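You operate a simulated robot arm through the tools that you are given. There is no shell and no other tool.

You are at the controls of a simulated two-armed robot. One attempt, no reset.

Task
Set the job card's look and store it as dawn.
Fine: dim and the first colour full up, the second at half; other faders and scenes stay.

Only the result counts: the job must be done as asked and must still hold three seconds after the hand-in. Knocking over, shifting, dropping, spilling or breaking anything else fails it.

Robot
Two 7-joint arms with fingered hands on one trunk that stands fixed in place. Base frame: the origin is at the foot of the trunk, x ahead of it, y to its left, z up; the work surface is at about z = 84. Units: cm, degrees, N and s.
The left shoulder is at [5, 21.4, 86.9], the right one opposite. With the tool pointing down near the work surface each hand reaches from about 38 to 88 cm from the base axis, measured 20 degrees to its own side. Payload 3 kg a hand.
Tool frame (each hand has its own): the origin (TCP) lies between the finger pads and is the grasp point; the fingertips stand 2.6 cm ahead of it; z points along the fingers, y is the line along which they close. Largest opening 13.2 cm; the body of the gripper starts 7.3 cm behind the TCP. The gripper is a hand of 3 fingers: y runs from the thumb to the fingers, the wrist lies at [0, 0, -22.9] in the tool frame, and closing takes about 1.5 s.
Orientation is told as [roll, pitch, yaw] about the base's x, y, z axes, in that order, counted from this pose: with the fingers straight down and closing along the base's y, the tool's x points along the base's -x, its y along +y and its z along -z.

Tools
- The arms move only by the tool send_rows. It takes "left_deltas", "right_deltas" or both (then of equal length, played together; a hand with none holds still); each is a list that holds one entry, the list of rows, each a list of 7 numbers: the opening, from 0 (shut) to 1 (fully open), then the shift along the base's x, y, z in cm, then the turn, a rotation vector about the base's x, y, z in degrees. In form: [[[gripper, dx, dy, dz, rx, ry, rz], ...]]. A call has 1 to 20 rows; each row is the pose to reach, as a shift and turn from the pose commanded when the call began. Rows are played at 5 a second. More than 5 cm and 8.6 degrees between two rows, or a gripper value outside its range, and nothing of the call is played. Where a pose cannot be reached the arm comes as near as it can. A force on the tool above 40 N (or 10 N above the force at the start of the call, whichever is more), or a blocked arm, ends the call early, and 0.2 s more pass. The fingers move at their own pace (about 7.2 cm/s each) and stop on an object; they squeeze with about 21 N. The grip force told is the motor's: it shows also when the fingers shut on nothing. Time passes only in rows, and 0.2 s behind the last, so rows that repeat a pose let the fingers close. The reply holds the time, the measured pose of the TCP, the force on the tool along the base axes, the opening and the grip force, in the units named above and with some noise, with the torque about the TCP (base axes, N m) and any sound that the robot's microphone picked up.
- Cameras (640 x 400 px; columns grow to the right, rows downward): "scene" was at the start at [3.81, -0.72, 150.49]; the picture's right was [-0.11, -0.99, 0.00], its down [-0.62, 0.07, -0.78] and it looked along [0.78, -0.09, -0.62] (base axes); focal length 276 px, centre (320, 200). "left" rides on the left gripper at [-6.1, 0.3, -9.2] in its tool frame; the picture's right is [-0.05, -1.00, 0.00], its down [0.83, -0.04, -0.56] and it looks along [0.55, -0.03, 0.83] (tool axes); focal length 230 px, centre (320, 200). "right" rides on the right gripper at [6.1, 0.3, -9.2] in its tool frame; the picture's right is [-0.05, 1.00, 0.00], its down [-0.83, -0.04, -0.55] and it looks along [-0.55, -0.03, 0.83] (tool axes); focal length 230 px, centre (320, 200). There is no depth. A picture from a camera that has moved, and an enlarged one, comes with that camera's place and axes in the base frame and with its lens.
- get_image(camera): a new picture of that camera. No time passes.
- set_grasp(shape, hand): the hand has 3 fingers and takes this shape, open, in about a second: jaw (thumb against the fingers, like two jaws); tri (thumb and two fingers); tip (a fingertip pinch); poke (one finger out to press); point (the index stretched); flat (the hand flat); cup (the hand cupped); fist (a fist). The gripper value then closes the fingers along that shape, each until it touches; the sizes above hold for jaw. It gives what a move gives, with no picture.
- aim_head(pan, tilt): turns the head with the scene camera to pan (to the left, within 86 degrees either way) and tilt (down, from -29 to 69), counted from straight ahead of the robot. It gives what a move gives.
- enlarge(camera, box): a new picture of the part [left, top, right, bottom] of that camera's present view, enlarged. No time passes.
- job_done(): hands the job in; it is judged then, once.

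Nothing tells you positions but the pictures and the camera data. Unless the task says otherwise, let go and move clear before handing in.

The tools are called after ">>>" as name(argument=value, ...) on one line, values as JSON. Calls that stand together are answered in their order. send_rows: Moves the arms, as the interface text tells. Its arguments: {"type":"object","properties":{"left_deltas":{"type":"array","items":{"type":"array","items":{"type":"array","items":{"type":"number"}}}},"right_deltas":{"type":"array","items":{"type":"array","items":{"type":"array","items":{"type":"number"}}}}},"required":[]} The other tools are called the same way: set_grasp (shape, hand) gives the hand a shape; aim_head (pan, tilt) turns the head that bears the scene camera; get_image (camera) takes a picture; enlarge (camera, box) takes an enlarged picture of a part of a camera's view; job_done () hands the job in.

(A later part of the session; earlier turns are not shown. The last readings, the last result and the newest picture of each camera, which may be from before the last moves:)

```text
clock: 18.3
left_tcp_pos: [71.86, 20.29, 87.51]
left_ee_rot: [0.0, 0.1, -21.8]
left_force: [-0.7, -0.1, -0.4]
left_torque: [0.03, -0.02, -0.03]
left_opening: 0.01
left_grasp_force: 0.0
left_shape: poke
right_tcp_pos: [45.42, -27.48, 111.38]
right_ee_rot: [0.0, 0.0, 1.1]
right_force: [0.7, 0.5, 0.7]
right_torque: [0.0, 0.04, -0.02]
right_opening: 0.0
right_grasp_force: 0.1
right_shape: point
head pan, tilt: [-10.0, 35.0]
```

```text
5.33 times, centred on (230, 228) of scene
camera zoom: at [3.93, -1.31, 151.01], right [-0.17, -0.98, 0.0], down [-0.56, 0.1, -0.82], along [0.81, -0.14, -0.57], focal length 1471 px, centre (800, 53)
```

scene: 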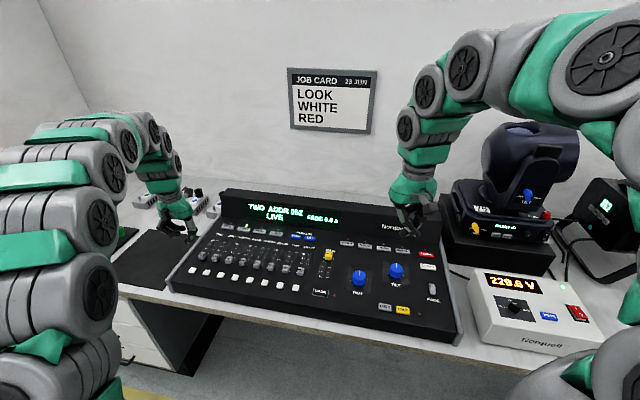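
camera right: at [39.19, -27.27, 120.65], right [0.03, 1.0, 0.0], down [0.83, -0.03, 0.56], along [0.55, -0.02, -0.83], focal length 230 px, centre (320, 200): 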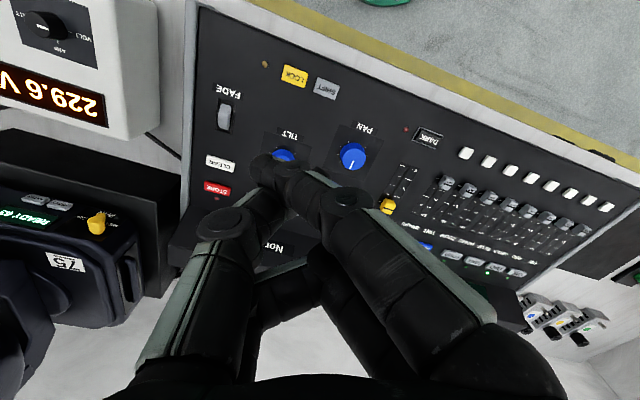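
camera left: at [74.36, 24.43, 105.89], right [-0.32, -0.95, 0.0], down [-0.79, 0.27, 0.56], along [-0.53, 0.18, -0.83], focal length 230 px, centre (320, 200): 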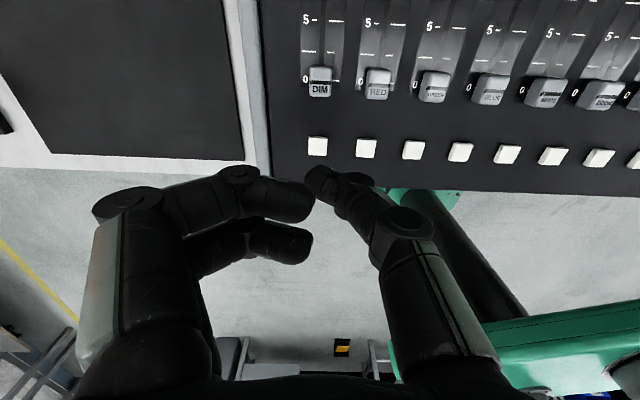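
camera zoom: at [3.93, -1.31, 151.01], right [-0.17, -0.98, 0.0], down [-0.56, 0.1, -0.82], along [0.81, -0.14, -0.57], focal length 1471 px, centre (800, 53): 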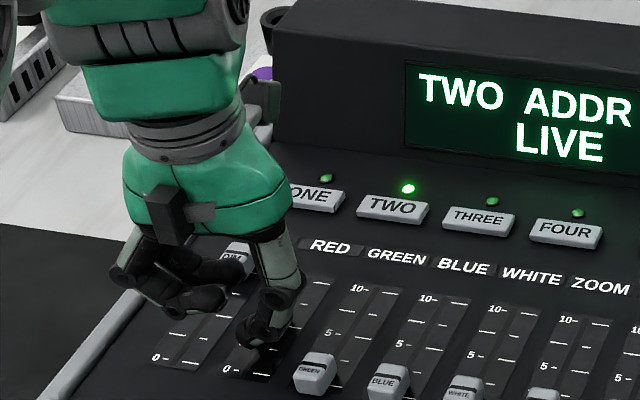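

RED's line is at about 4.5. I push another 0.4 cm, then lift and look straight down on it to measure without parallax.

>>> send_rows(left_deltas=[[[1, 0.19, -0.07, 0, 0, 0, 0], [1, 0.37, -0.15, 0, 0, 0, 0], [1, 0.37, -0.15, 0, 0, 0, 0], [1, 0, 0, 0, 0, 0, 0], [1, -0.37, 0.15, 0, 0, 0, 0], [1, -0.37, 0.15, 2, 0, 0, 0], [1, -0.37, 0.15, 5, 0, 0, 0], [1, -1.37, 0.55, 8, 0, 0, 0], [1, -3, 1.2, 10, 0, 0, 0]]])

>>> get_image(camera="left")

>>> enlarge(camera="left", box=[240, 0, 400, 100])

>>> enlarge(camera="scene", box=[180, 190, 280, 265])

```text
clock: 20.3
left_tcp_pos: [68.84, 21.48, 97.7]
left_ee_rot: [0.0, 0.0, -21.8]
left_force: [0.2, 0.0, 0.2]
left_torque: [0.02, -0.01, 0.02]
left_opening: 0.01
left_grasp_force: 0.1
left_shape: poke
right_tcp_pos: [45.46, -27.58, 111.54]
right_ee_rot: [0.0, 0.0, 1.2]
right_force: [1.3, 0.3, -0.2]
right_torque: [0.03, -0.03, 0.0]
right_opening: 0.02
right_grasp_force: 0.1
right_shape: point
head pan, tilt: [-10.0, 35.0]
```

```text
taken
camera left: at [74.63, 19.61, 106.83], right [-0.32, -0.95, 0.0], down [-0.79, 0.27, 0.56], along [-0.53, 0.18, -0.83], focal length 230 px, centre (320, 200)
```

left: 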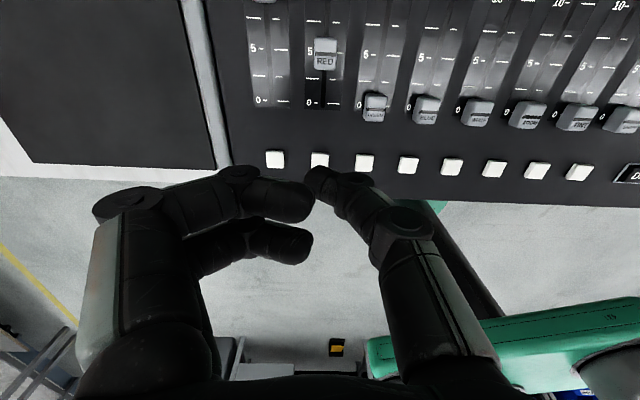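

```text
4.00 times, centred on (320, 50) of left
camera zoom: at [74.63, 19.61, 106.83], right [-0.32, -0.95, 0.0], down [-0.79, 0.27, 0.56], along [-0.53, 0.18, -0.83], focal length 920 px, centre (320, 800)
```

zoom: 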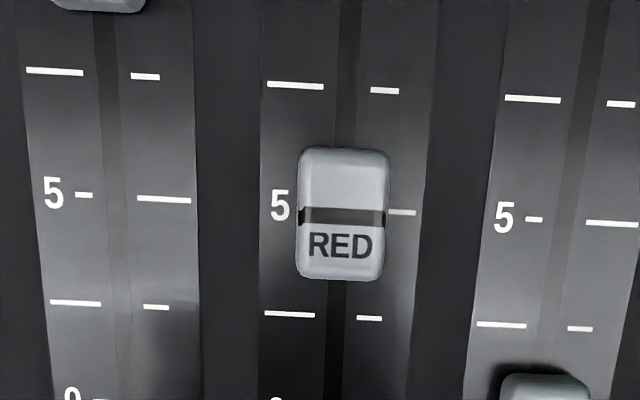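

```text
5.33 times, centred on (230, 228) of scene
camera zoom: at [3.93, -1.31, 151.01], right [-0.17, -0.98, 0.0], down [-0.56, 0.1, -0.82], along [0.81, -0.14, -0.57], focal length 1471 px, centre (800, 53)
```

zoom: 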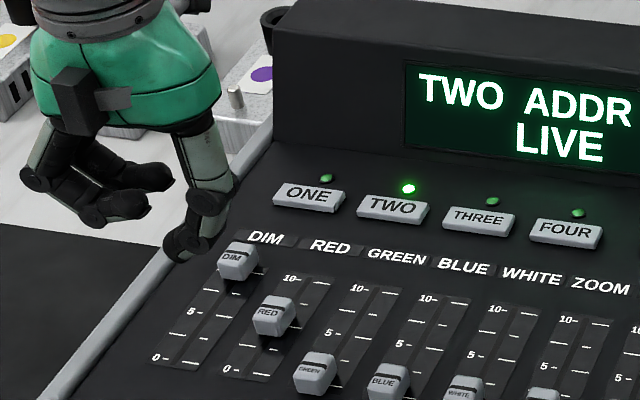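

>>> enlarge(camera="left", box=[290, 30, 354, 70])

>>> enlarge(camera="scene", box=[210, 225, 250, 255])

```text
10.00 times, centred on (322, 50) of left
camera zoom: at [74.63, 19.61, 106.83], right [-0.32, -0.95, 0.0], down [-0.79, 0.27, 0.56], along [-0.53, 0.18, -0.83], focal length 2301 px, centre (300, 1700)
```

zoom: 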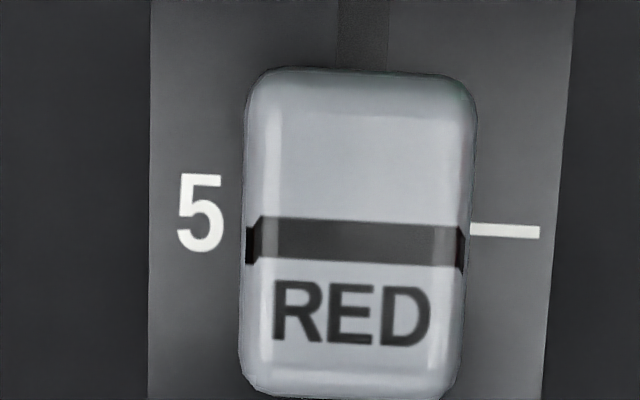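

```text
13.33 times, centred on (230, 240) of scene
camera zoom: at [3.93, -1.31, 151.01], right [-0.17, -0.98, 0.0], down [-0.56, 0.1, -0.82], along [0.81, -0.14, -0.57], focal length 3678 px, centre (1520, -333)
```

zoom: 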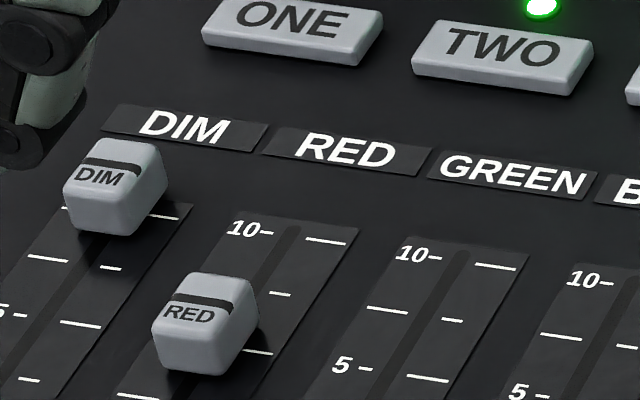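

The straight-down view shows RED about 0.1 cm short of the 5 mark. I'll go back down behind it and nudge it 0.1 cm further.

>>> send_rows(left_deltas=[[[1, 1.6, -0.65, -2, 0, 0, 0], [1, 2.63, -1.05, -5, 0, 0, 0], [1, 2.63, -1.05, -8, 0, 0, 0], [1, 2.63, -1.05, -10, 0, 0, 0], [1, 2.8, -1.12, -10, 0, 0, 0], [1, 3.1, -1.24, -10, 0, 0, 0], [1, 3.37, -1.35, -10, 0, 0, 0], [1, 3.473, -1.39, -10, 0, 0, 0], [1, 3.473, -1.39, -10, 0, 0, 0], [1, 3.2, -1.28, -10, 0, 0, 0], [1, 2.63, -1.05, -10, 0, 0, 0], [1, 2.63, -1.05, -7, 0, 0, 0], [1, 1.6, -0.65, -4, 0, 0, 0], [1, 0.6, -0.25, 0, 0, 0, 0]]])

>>> enlarge(camera="left", box=[280, 20, 376, 80])

>>> get_image(camera="left")

```text
clock: 23.3
left_tcp_pos: [69.43, 21.2, 97.55]
left_ee_rot: [0.1, 0.0, -21.8]
left_force: [-0.1, 0.5, -0.6]
left_torque: [-0.01, 0.0, -0.03]
left_opening: 0.0
left_grasp_force: 0.1
left_shape: poke
right_tcp_pos: [45.3, -27.48, 111.45]
right_ee_rot: [-0.1, 0.0, 1.2]
right_force: [-0.2, 0.9, 0.4]
right_torque: [0.01, 0.0, 0.0]
right_opening: 0.02
right_grasp_force: 0.0
right_shape: point
head pan, tilt: [-10.0, 35.0]
```

```text
6.67 times, centred on (328, 50) of left
camera zoom: at [75.29, 19.3, 106.8], right [-0.32, -0.95, 0.0], down [-0.79, 0.27, 0.55], along [-0.52, 0.18, -0.83], focal length 1534 px, centre (267, 1200)
```

zoom: 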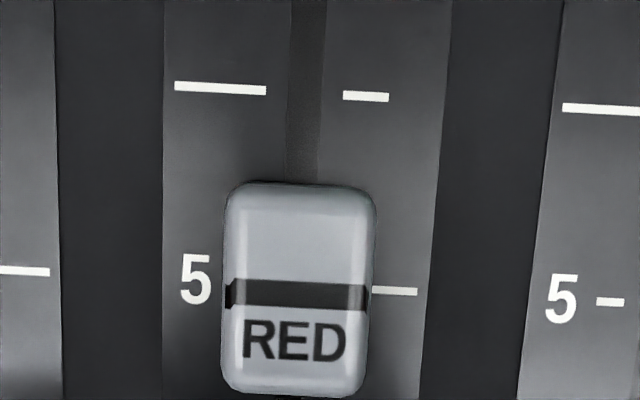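

```text
taken
camera left: at [75.29, 19.3, 106.8], right [-0.32, -0.95, 0.0], down [-0.79, 0.27, 0.55], along [-0.52, 0.18, -0.83], focal length 230 px, centre (320, 200)
```

left: 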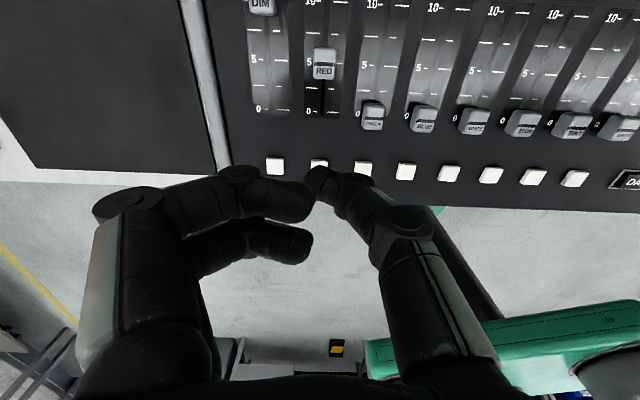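

RED now reads about 4.96–5.0, good. Next I take the left hand over to WHITE (fifth fader, cap about (65.2, 7.8)) and hover behind its cap.

>>> send_rows(left_deltas=[[[1, -1.5, -2.7, 0, 0, 0, 0], [1, -3, -5.4, 0, 0, 0, 0], [1, -4.5, -8.1, 0, 0, 0, 0], [1, -6, -10.8, 0, 0, 0, 0], [1, -6.9, -12.3, 0, 0, 0, 0], [1, -6.9, -12.3, -3, 0, 0, 0], [1, -6.9, -12.3, -6, 0, 0, 0], [1, -6.9, -12.3, -7.8, 0, 0, 0]]])

>>> enlarge(camera="left", box=[200, 40, 480, 215])

>>> enlarge(camera="scene", box=[200, 200, 320, 290])

```text
clock: 25.1
left_tcp_pos: [62.51, 8.99, 89.86]
left_ee_rot: [0.1, 0.0, -21.8]
left_force: [-0.5, -0.1, 0.0]
left_torque: [0.0, -0.01, -0.05]
left_opening: 0.02
left_grasp_force: 0.1
left_shape: poke
right_tcp_pos: [45.41, -27.51, 111.27]
right_ee_rot: [0.0, 0.0, 1.2]
right_force: [0.5, -0.5, -0.3]
right_torque: [-0.01, -0.01, 0.0]
right_opening: 0.01
right_grasp_force: 0.2
right_shape: point
head pan, tilt: [-10.0, 35.0]
```

```text
2.29 times, centred on (340, 128) of left
camera zoom: at [68.26, 7.02, 99.0], right [-0.32, -0.95, 0.0], down [-0.79, 0.27, 0.56], along [-0.53, 0.18, -0.83], focal length 526 px, centre (274, 366)
```

zoom: 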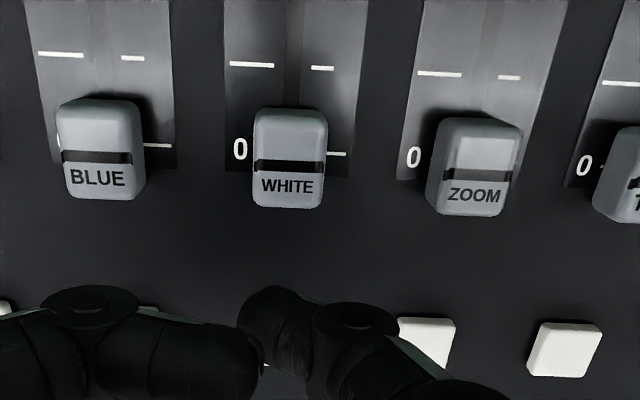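

```text
4.44 times, centred on (260, 245) of scene
camera zoom: at [3.93, -1.31, 151.01], right [-0.17, -0.98, 0.0], down [-0.56, 0.1, -0.82], along [0.81, -0.14, -0.57], focal length 1226 px, centre (587, 0)
```

zoom: 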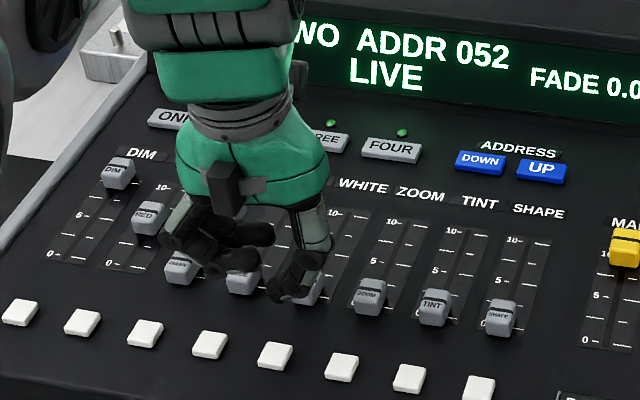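

WHITE cap confirmed at about (65.2, 7.65). I lower behind it and push 6 cm, then check that BLUE and GREEN under the curled fingers stay put.

>>> send_rows(left_deltas=[[[1, 0, 0, -0.8, 0, 0, 0], [1, 0, 0, -1.6, 0, 0, 0], [1, 0, 0, -2.2, 0, 0, 0], [1, 0.93, -0.37, -2.2, 0, 0, 0], [1, 1.86, -0.74, -2.2, 0, 0, 0], [1, 2.78, -1.12, -2.2, 0, 0, 0]]])

>>> enlarge(camera="left", box=[120, 20, 520, 270])

>>> enlarge(camera="scene", box=[200, 200, 320, 290])

```text
clock: 26.5
left_tcp_pos: [65.33, 7.8, 87.61]
left_ee_rot: [0.0, 0.0, -21.8]
left_force: [-0.4, -0.6, -0.6]
left_torque: [-0.01, 0.02, -0.04]
left_opening: 0.0
left_grasp_force: 0.0
left_shape: poke
right_tcp_pos: [45.53, -27.59, 111.41]
right_ee_rot: [0.0, 0.0, 1.2]
right_force: [0.5, -0.7, 0.0]
right_torque: [0.0, -0.02, 0.01]
right_opening: 0.0
right_grasp_force: 0.1
right_shape: point
head pan, tilt: [-10.0, 35.0]
```

```text
1.60 times, centred on (320, 145) of left
camera zoom: at [71.1, 5.83, 96.87], right [-0.32, -0.95, 0.0], down [-0.79, 0.27, 0.55], along [-0.52, 0.18, -0.83], focal length 368 px, centre (320, 288)
```

zoom: 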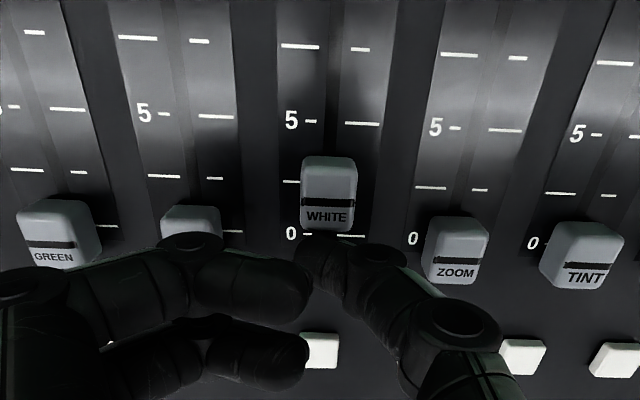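

```text
4.44 times, centred on (260, 245) of scene
camera zoom: at [3.93, -1.31, 151.01], right [-0.17, -0.98, 0.0], down [-0.56, 0.1, -0.82], along [0.81, -0.14, -0.57], focal length 1226 px, centre (587, 0)
```

zoom: 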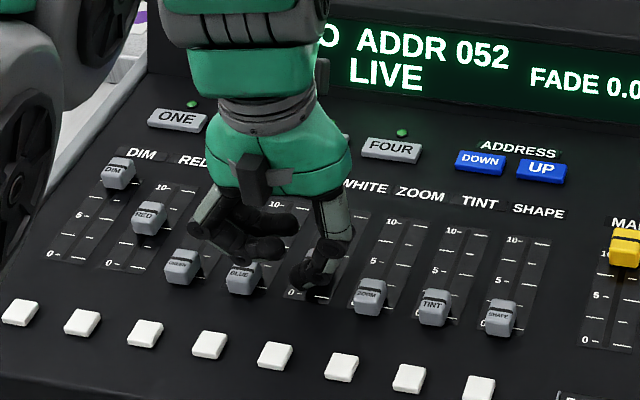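

WHITE has begun moving, BLUE and GREEN are unmoved. I continue pushing another 6 cm.

>>> send_rows(left_deltas=[[[1, 0.93, -0.37, 0, 0, 0, 0], [1, 1.86, -0.74, 0, 0, 0, 0], [1, 2.78, -1.12, 0, 0, 0, 0], [1, 3.71, -1.49, 0, 0, 0, 0], [1, 4.64, -1.86, 0, 0, 0, 0], [1, 5.2, -2.08, 0, 0, 0, 0], [1, 5.57, -2.23, 0, 0, 0, 0]]])

>>> enlarge(camera="left", box=[120, 20, 520, 270])

>>> enlarge(camera="scene", box=[200, 200, 320, 290])

```text
clock: 28.1
left_tcp_pos: [70.78, 5.69, 87.42]
left_ee_rot: [0.0, 0.0, -21.8]
left_force: [-0.6, 0.0, 0.3]
left_torque: [0.0, 0.02, 0.02]
left_opening: 0.01
left_grasp_force: 0.1
left_shape: poke
right_tcp_pos: [45.52, -27.46, 111.36]
right_ee_rot: [0.0, 0.0, 1.1]
right_force: [0.1, 0.0, 1.1]
right_torque: [-0.02, 0.01, 0.02]
right_opening: 0.0
right_grasp_force: 0.1
right_shape: point
head pan, tilt: [-10.0, 35.0]
```

```text
1.60 times, centred on (320, 145) of left
camera zoom: at [76.64, 3.63, 96.73], right [-0.32, -0.95, 0.0], down [-0.79, 0.27, 0.56], along [-0.53, 0.18, -0.83], focal length 368 px, centre (320, 288)
```

zoom: 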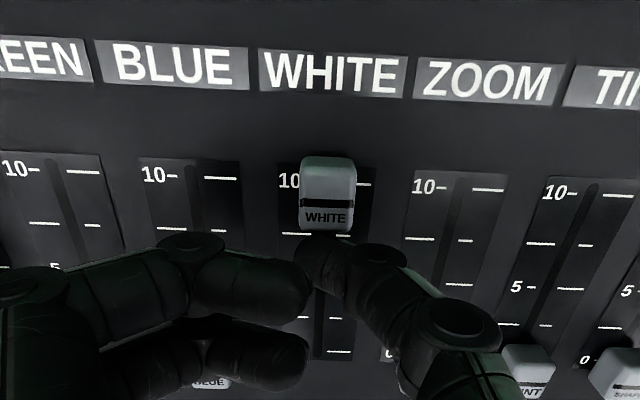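

```text
4.44 times, centred on (260, 245) of scene
camera zoom: at [3.93, -1.31, 151.01], right [-0.17, -0.98, 0.0], down [-0.56, 0.1, -0.82], along [0.81, -0.14, -0.57], focal length 1226 px, centre (587, 0)
```

zoom: 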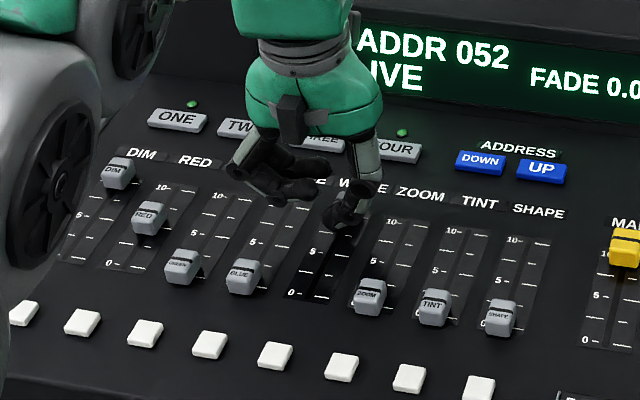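

WHITE is near 9.5. Fine steps to the stop now.

>>> send_rows(left_deltas=[[[1, 0.14, -0.06, 0, 0, 0, 0], [1, 0.28, -0.11, 0, 0, 0, 0], [1, 0.37, -0.15, 0, 0, 0, 0], [1, 0.46, -0.19, 0, 0, 0, 0]]])

>>> enlarge(camera="left", box=[200, 40, 480, 215])

```text
clock: 29.1
left_tcp_pos: [71.36, 5.36, 87.58]
left_ee_rot: [0.0, 0.1, -21.7]
left_force: [-6.2, 2.9, 1.2]
left_torque: [0.08, 0.11, 0.01]
left_opening: 0.0
left_grasp_force: 0.0
left_shape: poke
right_tcp_pos: [45.44, -27.54, 111.39]
right_ee_rot: [0.0, 0.0, 1.2]
right_force: [0.1, 0.2, 0.9]
right_torque: [-0.04, 0.01, 0.03]
right_opening: 0.01
right_grasp_force: 0.0
right_shape: point
head pan, tilt: [-10.0, 35.0]
```

```text
2.29 times, centred on (340, 128) of left
camera zoom: at [77.09, 3.47, 96.78], right [-0.32, -0.95, 0.0], down [-0.79, 0.27, 0.56], along [-0.53, 0.18, -0.83], focal length 526 px, centre (274, 366)
```

zoom: 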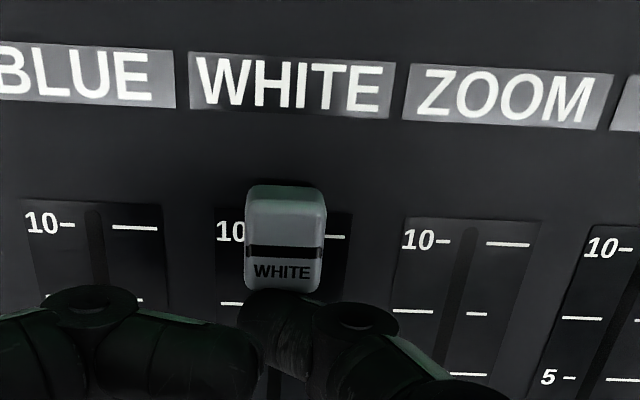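

WHITE is against its stop (7 N). I back off, lift and move the left hand clear to the left.

>>> send_rows(left_deltas=[[[1, -0.4, 0.16, 0, 0, 0, 0], [1, -0.8, 0.32, 0.5, 0, 0, 0], [1, -0.8, 0.32, 3, 0, 0, 0], [1, -0.8, 0.32, 6, 0, 0, 0], [1, -1.5, 1, 9.5, 0, 0, 0], [1, -2.5, 3, 13, 0, 0, 0], [1, -4, 6, 16, 0, 0, 0], [1, -5.5, 10, 18, 0, 0, 0], [1, -7, 14, 20, 0, 0, 0], [1, -8.5, 18, 22, 0, 0, 0], [1, -10, 22, 22.5, 0, 0, 0]]])

>>> get_image(camera="scene")

>>> enlarge(camera="scene", box=[190, 200, 310, 290])

>>> enlarge(camera="scene", box=[310, 200, 470, 320])

>>> enlarge(camera="right", box=[380, 140, 640, 300])

```text
clock: 31.5
left_tcp_pos: [61.48, 27.33, 110.16]
left_ee_rot: [0.0, -0.1, -21.8]
left_force: [0.4, 0.1, -0.2]
left_torque: [0.0, 0.0, 0.02]
left_opening: 0.01
left_grasp_force: 0.1
left_shape: poke
right_tcp_pos: [45.4, -27.58, 111.49]
right_ee_rot: [0.0, 0.0, 1.2]
right_force: [0.0, 0.3, 0.5]
right_torque: [-0.03, 0.0, -0.01]
right_opening: 0.0
right_grasp_force: 0.0
right_shape: point
head pan, tilt: [-10.0, 35.0]
```

```text
taken
```

scene: 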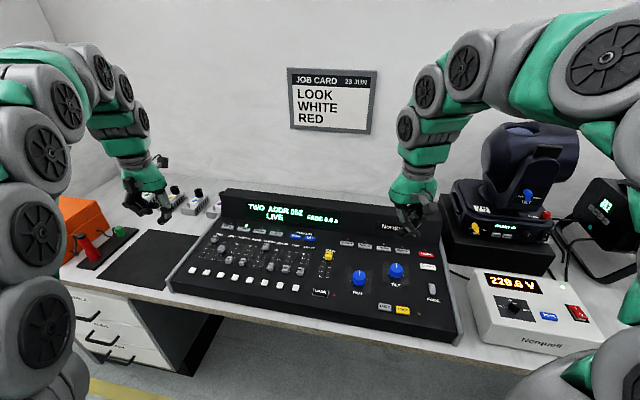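

```text
4.44 times, centred on (250, 245) of scene
camera zoom: at [3.93, -1.31, 151.01], right [-0.17, -0.98, 0.0], down [-0.56, 0.1, -0.82], along [0.81, -0.14, -0.57], focal length 1226 px, centre (631, 0)
```

zoom: 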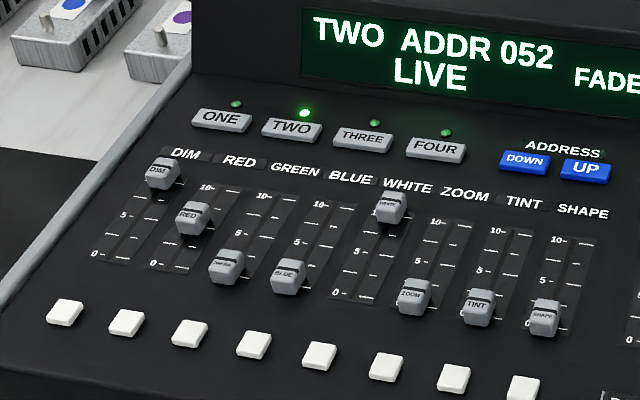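

```text
3.33 times, centred on (390, 260) of scene
camera zoom: at [3.93, -1.31, 151.01], right [-0.17, -0.98, 0.0], down [-0.56, 0.1, -0.82], along [0.81, -0.14, -0.57], focal length 920 px, centre (87, 0)
```

zoom: 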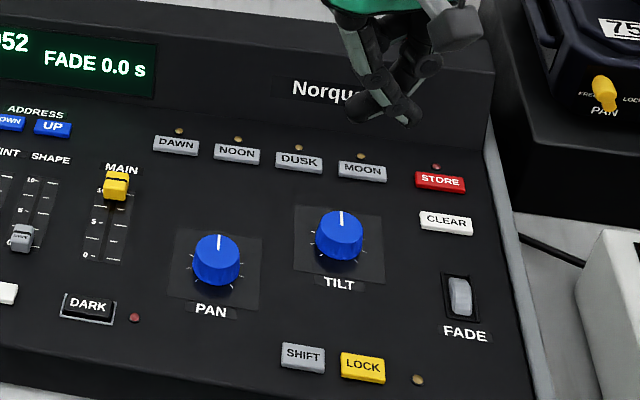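

```text
2.46 times, centred on (510, 220) of right
camera zoom: at [39.17, -27.29, 120.65], right [0.03, 1.0, 0.0], down [0.83, -0.03, 0.56], along [0.55, -0.02, -0.83], focal length 566 px, centre (-148, 151)
```

zoom: 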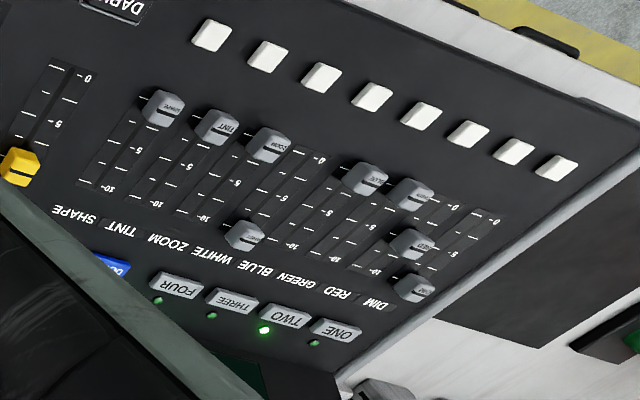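

All three faders look right and the others are still at 0. Before storing I check the lamps' displays at the right and look for any lock lamps.

>>> enlarge(camera="scene", box=[560, 160, 640, 260])

>>> enlarge(camera="scene", box=[440, 170, 560, 260])

>>> enlarge(camera="scene", box=[335, 225, 455, 315])

>>> enlarge(camera="right", box=[180, 30, 440, 230])

```text
4.00 times, centred on (600, 210) of scene
camera zoom: at [3.93, -1.31, 151.01], right [-0.17, -0.98, 0.0], down [-0.56, 0.1, -0.82], along [0.81, -0.14, -0.57], focal length 1104 px, centre (-800, 160)
```

zoom: 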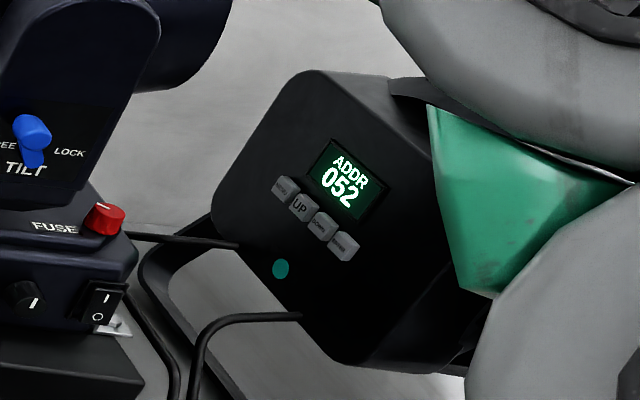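

```text
4.44 times, centred on (500, 215) of scene
camera zoom: at [3.93, -1.31, 151.01], right [-0.17, -0.98, 0.0], down [-0.56, 0.1, -0.82], along [0.81, -0.14, -0.57], focal length 1226 px, centre (-480, 133)
```

zoom: 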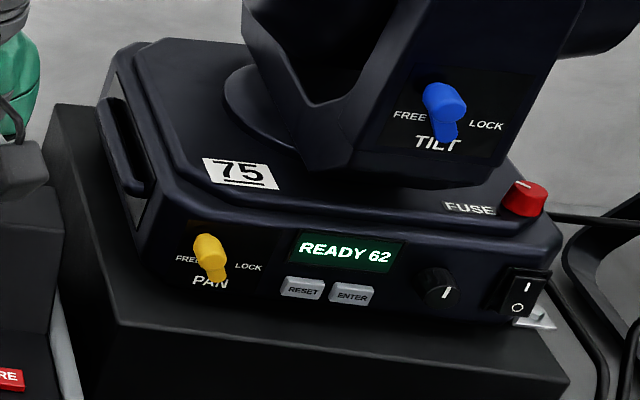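

```text
4.44 times, centred on (395, 270) of scene
camera zoom: at [3.93, -1.31, 151.01], right [-0.17, -0.98, 0.0], down [-0.56, 0.1, -0.82], along [0.81, -0.14, -0.57], focal length 1226 px, centre (-13, -111)
```

zoom: 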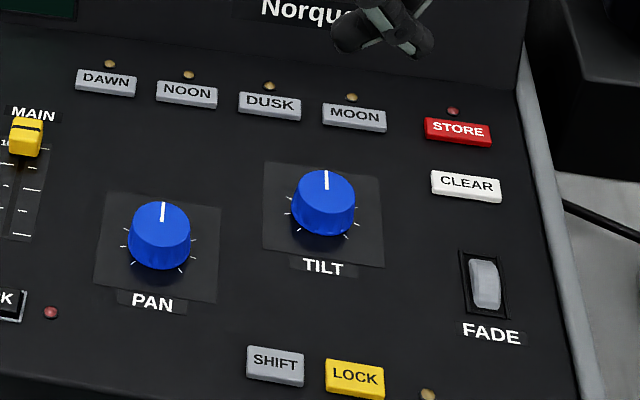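

```text
2.00 times, centred on (310, 130) of right
camera zoom: at [39.17, -27.29, 120.65], right [0.03, 1.0, 0.0], down [0.83, -0.03, 0.56], along [0.55, -0.02, -0.83], focal length 460 px, centre (340, 340)
```

zoom: 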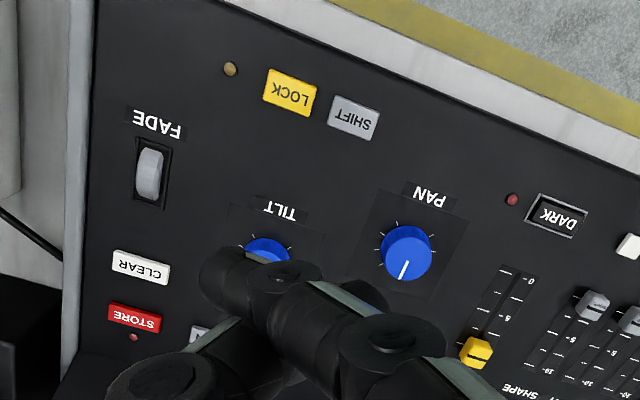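

TWO/052 matches the lamp, LOCK and DARK lamps are off. I put STORE at about (60.4, −46.3) and DAWN at (70, −22.3). The right hand takes the poke shape and moves high above STORE, turned to match the console.

>>> set_grasp(hand="right", shape="poke")

>>> send_rows(right_deltas=[[[1, 1.5, -1.9, -0.7, 0, 0, -2.3], [1, 3.0, -3.8, -1.4, 0, 0, -4.6], [1, 4.5, -5.6, -2.1, 0, 0, -6.9], [1, 6.0, -7.5, -2.8, 0, 0, -9.2], [1, 7.5, -9.4, -3.5, 0, 0, -11.5], [1, 9.0, -11.3, -4.2, 0, 0, -13.8], [1, 10.5, -13.2, -4.9, 0, 0, -16.1], [1, 12.0, -15.0, -5.6, 0, 0, -18.4], [1, 13.5, -16.9, -6.3, 0, 0, -20.7], [1, 15.0, -18.8, -7, 0, 0, -23]]])

>>> get_image(camera="scene")

>>> get_image(camera="right")

```text
clock: 32.4
left_tcp_pos: [61.41, 27.36, 110.1]
left_ee_rot: [0.1, 0.1, -21.9]
left_force: [-0.6, 0.4, 0.7]
left_torque: [-0.01, 0.01, -0.04]
left_opening: 0.0
left_grasp_force: 0.1
left_shape: poke
right_tcp_pos: [45.44, -27.46, 111.35]
right_ee_rot: [0.1, 0.0, 1.2]
right_force: [0.0, -0.1, 0.5]
right_torque: [-0.02, 0.02, 0.01]
right_opening: 0.0
right_grasp_force: 0.1
right_shape: poke
head pan, tilt: [-10.0, 35.0]
```

```text
clock: 34.6
left_tcp_pos: [61.46, 27.38, 110.07]
left_ee_rot: [0.0, -0.1, -21.8]
left_force: [0.1, -0.4, -0.1]
left_torque: [0.0, 0.02, 0.0]
left_opening: 0.03
left_grasp_force: 0.0
left_shape: poke
right_tcp_pos: [60.51, -46.16, 104.12]
right_ee_rot: [0.0, 0.1, -21.8]
right_force: [-0.3, 0.4, 0.1]
right_torque: [0.02, -0.02, -0.02]
right_opening: 0.0
right_grasp_force: 0.0
right_shape: poke
head pan, tilt: [-10.0, 35.0]
```

```text
taken
```

scene: 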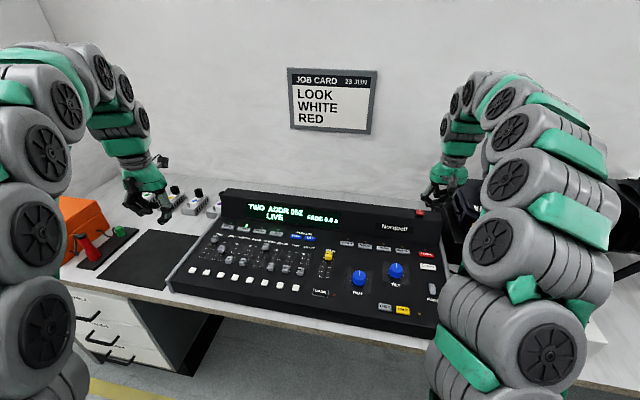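

```text
taken
camera right: at [54.97, -43.59, 113.5], right [0.42, 0.91, 0.0], down [0.76, -0.35, 0.55], along [0.5, -0.23, -0.83], focal length 230 px, centre (320, 200)
```

right: 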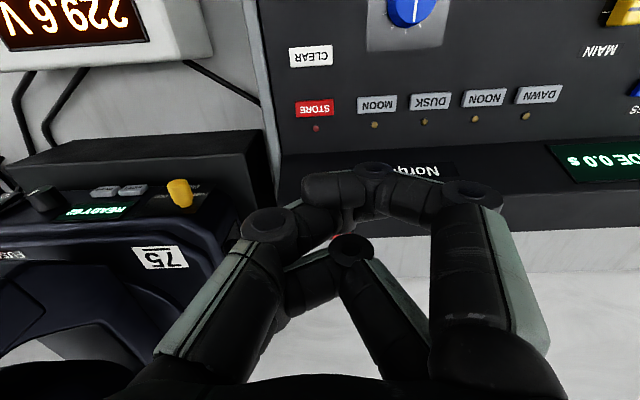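

The hand is above STORE (right-camera ray gives (60.1, −46.5)), but its finger arrangement looks odd after going from point to poke. I zoom in on it.

>>> enlarge(camera="right", box=[140, 130, 560, 400])

>>> enlarge(camera="scene", box=[400, 130, 500, 230])

```text
1.48 times, centred on (350, 265) of right
camera zoom: at [54.97, -43.59, 113.5], right [0.42, 0.91, 0.0], down [0.76, -0.35, 0.55], along [0.5, -0.23, -0.83], focal length 341 px, centre (276, 104)
```

zoom: 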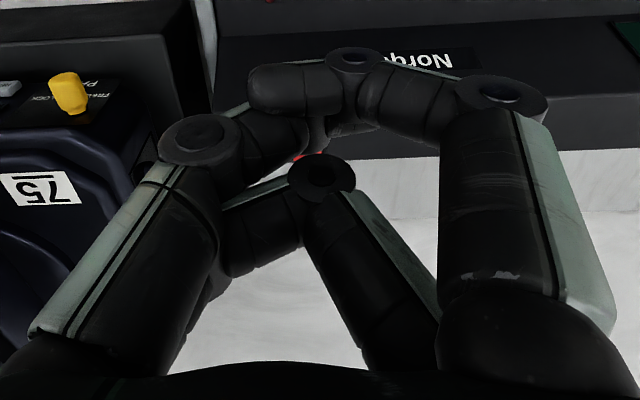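

```text
4.00 times, centred on (450, 180) of scene
camera zoom: at [3.94, -1.31, 151.01], right [-0.17, -0.98, 0.0], down [-0.56, 0.1, -0.82], along [0.81, -0.14, -0.57], focal length 1104 px, centre (-200, 280)
```

zoom: 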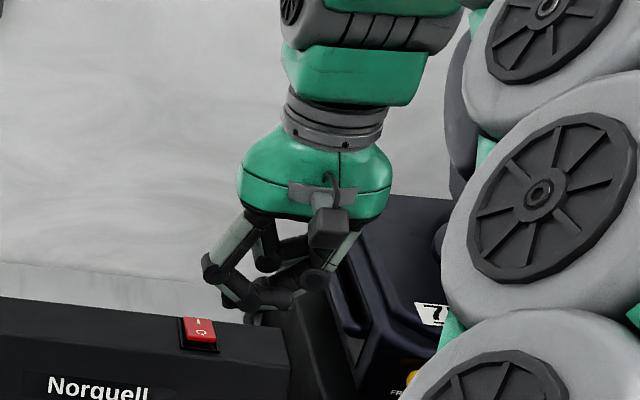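

The fingers are tangled with the thumb (one finger behind it). I'll retreat a bit, open to jaw, then re-form poke.

>>> send_rows(right_deltas=[[[1, -2, 1.5, 1.5, 0, 0, 0], [1, -4, 3, 3, 0, 0, 0], [1, -6, 4.5, 4.5, 0, 0, 0], [1, -8, 6, 6, 0, 0, 0]]])

>>> set_grasp(hand="right", shape="jaw")

>>> get_image(camera="right")

```text
clock: 35.6
left_tcp_pos: [61.49, 27.22, 110.05]
left_ee_rot: [-0.1, 0.0, -21.8]
left_force: [-0.2, 0.5, 0.8]
left_torque: [0.02, 0.0, -0.01]
left_opening: 0.0
left_grasp_force: 0.0
left_shape: poke
right_tcp_pos: [52.57, -40.21, 110.36]
right_ee_rot: [0.0, 0.0, -21.8]
right_force: [0.0, -0.4, -0.9]
right_torque: [-0.03, -0.04, 0.0]
right_opening: 0.03
right_grasp_force: 0.0
right_shape: poke
head pan, tilt: [-10.0, 35.0]
```

```text
clock: 36.5
left_tcp_pos: [61.41, 27.33, 110.15]
left_ee_rot: [0.0, 0.0, -21.7]
left_force: [-0.1, 0.8, 0.3]
left_torque: [0.01, 0.02, -0.01]
left_opening: 0.03
left_grasp_force: 0.1
left_shape: poke
right_tcp_pos: [52.61, -40.15, 110.27]
right_ee_rot: [0.1, 0.0, -21.8]
right_force: [0.5, -0.3, -0.5]
right_torque: [0.0, 0.0, 0.0]
right_opening: 9.52
right_grasp_force: 0.1
right_shape: jaw
head pan, tilt: [-10.0, 35.0]
```

```text
taken
camera right: at [46.93, -37.59, 119.57], right [0.42, 0.91, 0.0], down [0.76, -0.35, 0.55], along [0.5, -0.23, -0.83], focal length 230 px, centre (320, 200)
```

right: 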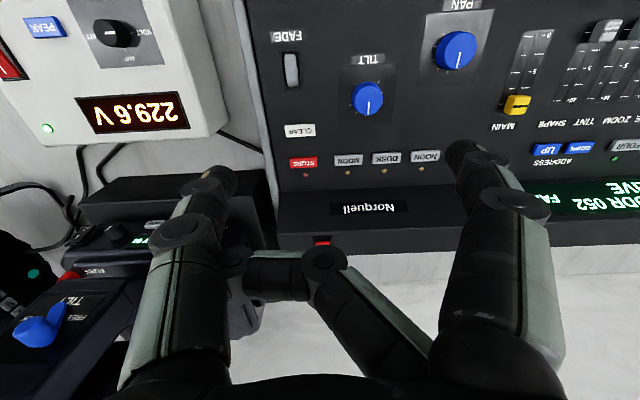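

One finger is still behind the thumb; I give the hand time to open.

>>> send_rows(right_deltas=[[[1, 0, 0, 0, 0, 0, 0], [1, 0, 0, 0, 0, 0, 0], [1, 0, 0, 0, 0, 0, 0], [1, 0, 0, 0, 0, 0, 0], [1, 0, 0, 0, 0, 0, 0], [1, 0, 0, 0, 0, 0, 0]]])

>>> get_image(camera="right")

```text
clock: 37.9
left_tcp_pos: [61.43, 27.19, 110.16]
left_ee_rot: [0.0, 0.0, -21.9]
left_force: [1.1, -0.2, 0.7]
left_torque: [-0.04, 0.0, -0.01]
left_opening: 0.0
left_grasp_force: 0.1
left_shape: poke
right_tcp_pos: [52.55, -40.27, 110.38]
right_ee_rot: [0.0, 0.0, -21.9]
right_force: [-0.5, -0.8, -0.4]
right_torque: [-0.01, -0.02, 0.02]
right_opening: 9.51
right_grasp_force: 0.2
right_shape: jaw
head pan, tilt: [-10.0, 35.0]
```

```text
taken
camera right: at [46.91, -37.58, 119.58], right [0.42, 0.91, 0.0], down [0.76, -0.35, 0.55], along [0.5, -0.23, -0.83], focal length 230 px, centre (320, 200)
```

right: 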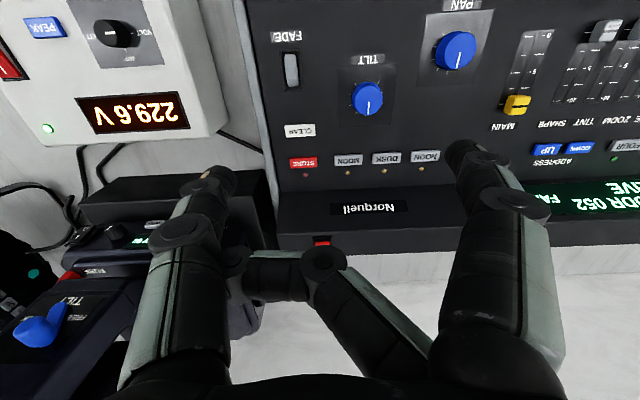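

The finger is still hooked behind the thumb. I'll try the flat shape to spread the fingers.

>>> set_grasp(hand="right", shape="flat")

>>> get_image(camera="right")

```text
clock: 38.8
left_tcp_pos: [61.38, 27.2, 110.11]
left_ee_rot: [0.0, -0.1, -21.8]
left_force: [1.1, 0.0, 0.6]
left_torque: [-0.01, 0.02, 0.0]
left_opening: 0.01
left_grasp_force: 0.0
left_shape: poke
right_tcp_pos: [52.66, -40.18, 110.34]
right_ee_rot: [0.1, 0.0, -21.7]
right_force: [-0.1, 0.0, 0.2]
right_torque: [-0.01, 0.03, -0.03]
right_opening: 0.0
right_grasp_force: 0.0
right_shape: flat
head pan, tilt: [-10.0, 35.0]
```

```text
taken
camera right: at [46.92, -37.59, 119.59], right [0.42, 0.91, 0.0], down [0.76, -0.35, 0.56], along [0.5, -0.23, -0.83], focal length 230 px, centre (320, 200)
```

right: 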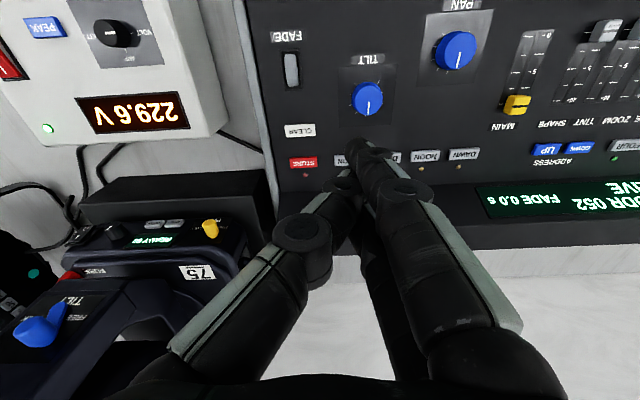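

Flat straightened the fingers. Now jaw again to open.

>>> set_grasp(hand="right", shape="jaw")

>>> get_image(camera="right")

```text
clock: 39.7
left_tcp_pos: [61.51, 27.29, 110.13]
left_ee_rot: [-0.1, 0.0, -21.8]
left_force: [0.3, 0.0, 0.0]
left_torque: [0.03, -0.01, 0.01]
left_opening: 0.01
left_grasp_force: 0.1
left_shape: poke
right_tcp_pos: [52.65, -40.22, 110.3]
right_ee_rot: [0.0, 0.0, -21.9]
right_force: [-0.2, -0.1, -0.9]
right_torque: [-0.02, 0.01, 0.02]
right_opening: 13.18
right_grasp_force: 0.1
right_shape: jaw
head pan, tilt: [-10.0, 35.0]
```

```text
taken
camera right: at [46.91, -37.59, 119.58], right [0.42, 0.91, 0.0], down [0.76, -0.35, 0.55], along [0.5, -0.23, -0.83], focal length 230 px, centre (320, 200)
```

right: 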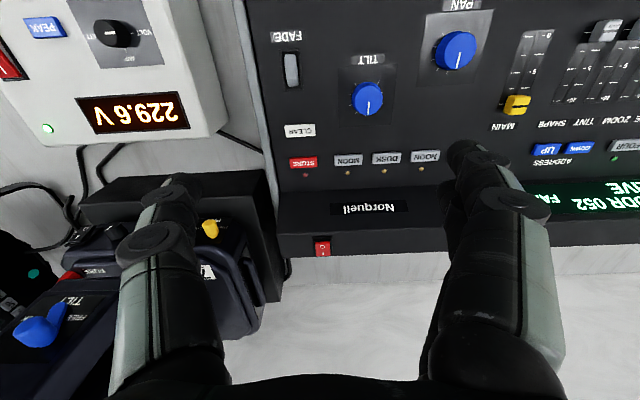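

The hand is free and fully open again. Now poke from the open jaw.

>>> set_grasp(hand="right", shape="poke")

>>> get_image(camera="right")

```text
clock: 40.6
left_tcp_pos: [61.52, 27.23, 110.05]
left_ee_rot: [0.0, 0.1, -21.8]
left_force: [-0.3, -0.3, 1.0]
left_torque: [-0.01, -0.01, 0.02]
left_opening: 0.0
left_grasp_force: 0.1
left_shape: poke
right_tcp_pos: [52.53, -40.11, 110.26]
right_ee_rot: [0.0, 0.0, -21.7]
right_force: [0.7, 0.1, 0.7]
right_torque: [0.0, -0.03, -0.02]
right_opening: 0.0
right_grasp_force: 0.1
right_shape: poke
head pan, tilt: [-10.0, 35.0]
```

```text
taken
camera right: at [46.91, -37.58, 119.58], right [0.42, 0.91, 0.0], down [0.76, -0.35, 0.55], along [0.5, -0.23, -0.83], focal length 230 px, centre (320, 200)
```

right: 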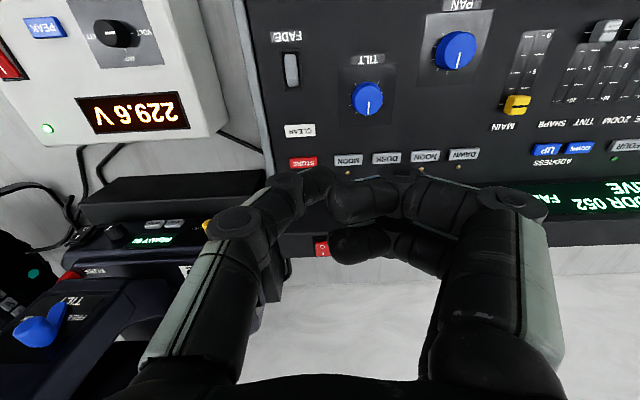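

A clean poke now. STORE averages to (60.15, −46.5); I hover the tip above it.

>>> send_rows(right_deltas=[[[1, 2, -1.6, -2, 0, 0, 0], [1, 4, -3.2, -4, 0, 0, 0], [1, 6, -4.8, -6, 0, 0, 0], [1, 7.6, -6.3, -9, 0, 0, 0], [1, 7.6, -6.3, -12, 0, 0, 0], [1, 7.6, -6.3, -15, 0, 0, 0], [1, 7.6, -6.3, -18, 0, 0, 0], [1, 7.6, -6.3, -20, 0, 0, 0]]])

>>> get_image(camera="right")

>>> enlarge(camera="scene", box=[370, 190, 490, 290])

```text
clock: 42.4
left_tcp_pos: [61.42, 27.24, 110.05]
left_ee_rot: [0.0, 0.0, -21.8]
left_force: [-0.7, -0.2, -0.1]
left_torque: [0.0, 0.0, 0.01]
left_opening: 0.0
left_grasp_force: 0.0
left_shape: poke
right_tcp_pos: [60.1, -46.58, 90.29]
right_ee_rot: [0.0, 0.1, -21.8]
right_force: [-0.2, -0.5, -0.2]
right_torque: [0.01, -0.01, 0.0]
right_opening: 0.01
right_grasp_force: 0.1
right_shape: poke
head pan, tilt: [-10.0, 35.0]
```

```text
taken
camera right: at [54.41, -44.0, 99.57], right [0.42, 0.91, 0.0], down [0.76, -0.35, 0.55], along [0.5, -0.23, -0.83], focal length 230 px, centre (320, 200)
```

right: 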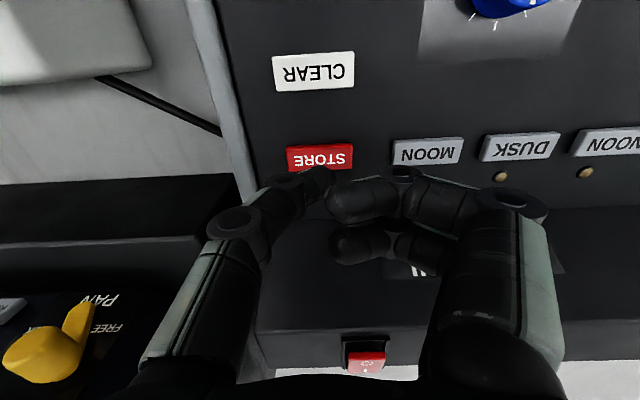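

```text
4.00 times, centred on (430, 240) of scene
camera zoom: at [3.93, -1.31, 151.01], right [-0.17, -0.98, 0.0], down [-0.56, 0.1, -0.82], along [0.81, -0.14, -0.57], focal length 1104 px, centre (-120, 40)
```

zoom: 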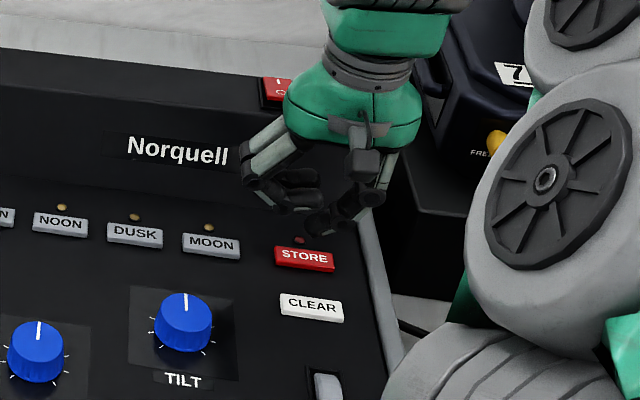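

The tip is above STORE. I go down in small steps until contact.

>>> send_rows(right_deltas=[[[1, 0.1, 0, -1, 0, 0, 0], [1, 0.15, 0, -2, 0, 0, 0], [1, 0.15, 0, -2.4, 0, 0, 0], [1, 0.15, 0, -2.6, 0, 0, 0]]])

>>> enlarge(camera="right", box=[220, 100, 420, 225])

>>> enlarge(camera="scene", box=[390, 200, 470, 270])

```text
clock: 43.4
left_tcp_pos: [61.4, 27.32, 110.03]
left_ee_rot: [0.1, 0.0, -21.8]
left_force: [0.4, 0.6, -0.7]
left_torque: [-0.01, -0.05, -0.03]
left_opening: 0.0
left_grasp_force: 0.0
left_shape: poke
right_tcp_pos: [60.24, -46.5, 87.78]
right_ee_rot: [0.0, 0.0, -21.8]
right_force: [0.4, -0.1, -0.2]
right_torque: [-0.01, 0.01, -0.02]
right_opening: 0.0
right_grasp_force: 0.0
right_shape: poke
head pan, tilt: [-10.0, 35.0]
```

```text
3.20 times, centred on (320, 162) of right
camera zoom: at [54.63, -43.91, 97.01], right [0.42, 0.91, 0.0], down [0.76, -0.35, 0.55], along [0.5, -0.23, -0.83], focal length 736 px, centre (320, 320)
```

zoom: 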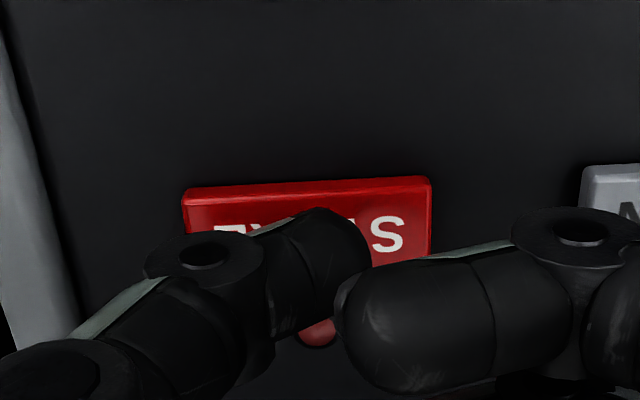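

```text
5.71 times, centred on (430, 235) of scene
camera zoom: at [3.93, -1.31, 151.01], right [-0.17, -0.98, 0.0], down [-0.56, 0.1, -0.82], along [0.81, -0.14, -0.57], focal length 1576 px, centre (-309, 0)
```

zoom: 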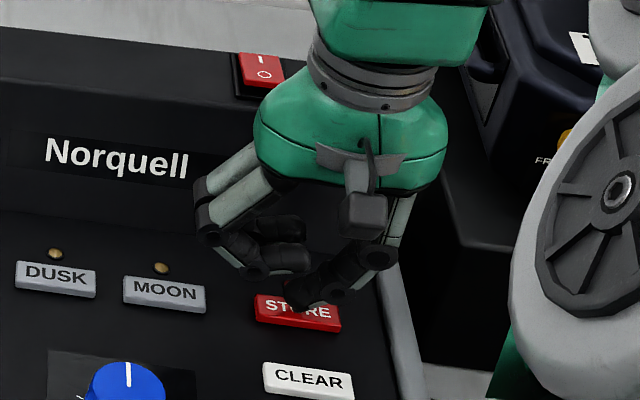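

The tip is just above STORE's face. I press down in 0.15 cm steps.

>>> send_rows(right_deltas=[[[1, 0, 0, -0.15, 0, 0, 0], [1, 0, 0, -0.3, 0, 0, 0], [1, 0, 0, -0.45, 0, 0, 0]]])

>>> enlarge(camera="right", box=[220, 100, 420, 225])

```text
clock: 44.2
left_tcp_pos: [61.4, 27.33, 110.04]
left_ee_rot: [0.1, 0.0, -21.8]
left_force: [-0.8, -0.6, 0.4]
left_torque: [0.01, 0.02, 0.02]
left_opening: 0.0
left_grasp_force: 0.1
left_shape: poke
right_tcp_pos: [60.33, -46.49, 87.31]
right_ee_rot: [0.0, 0.0, -21.8]
right_force: [-0.2, 0.0, 1.0]
right_torque: [-0.02, 0.01, -0.02]
right_opening: 0.01
right_grasp_force: 0.1
right_shape: poke
head pan, tilt: [-10.0, 35.0]
```

```text
3.20 times, centred on (320, 162) of right
camera zoom: at [54.65, -43.93, 96.57], right [0.42, 0.91, 0.0], down [0.76, -0.35, 0.55], along [0.5, -0.23, -0.83], focal length 736 px, centre (320, 320)
```

zoom: 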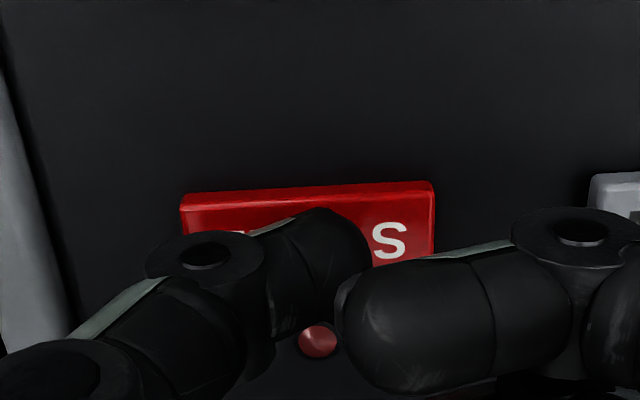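

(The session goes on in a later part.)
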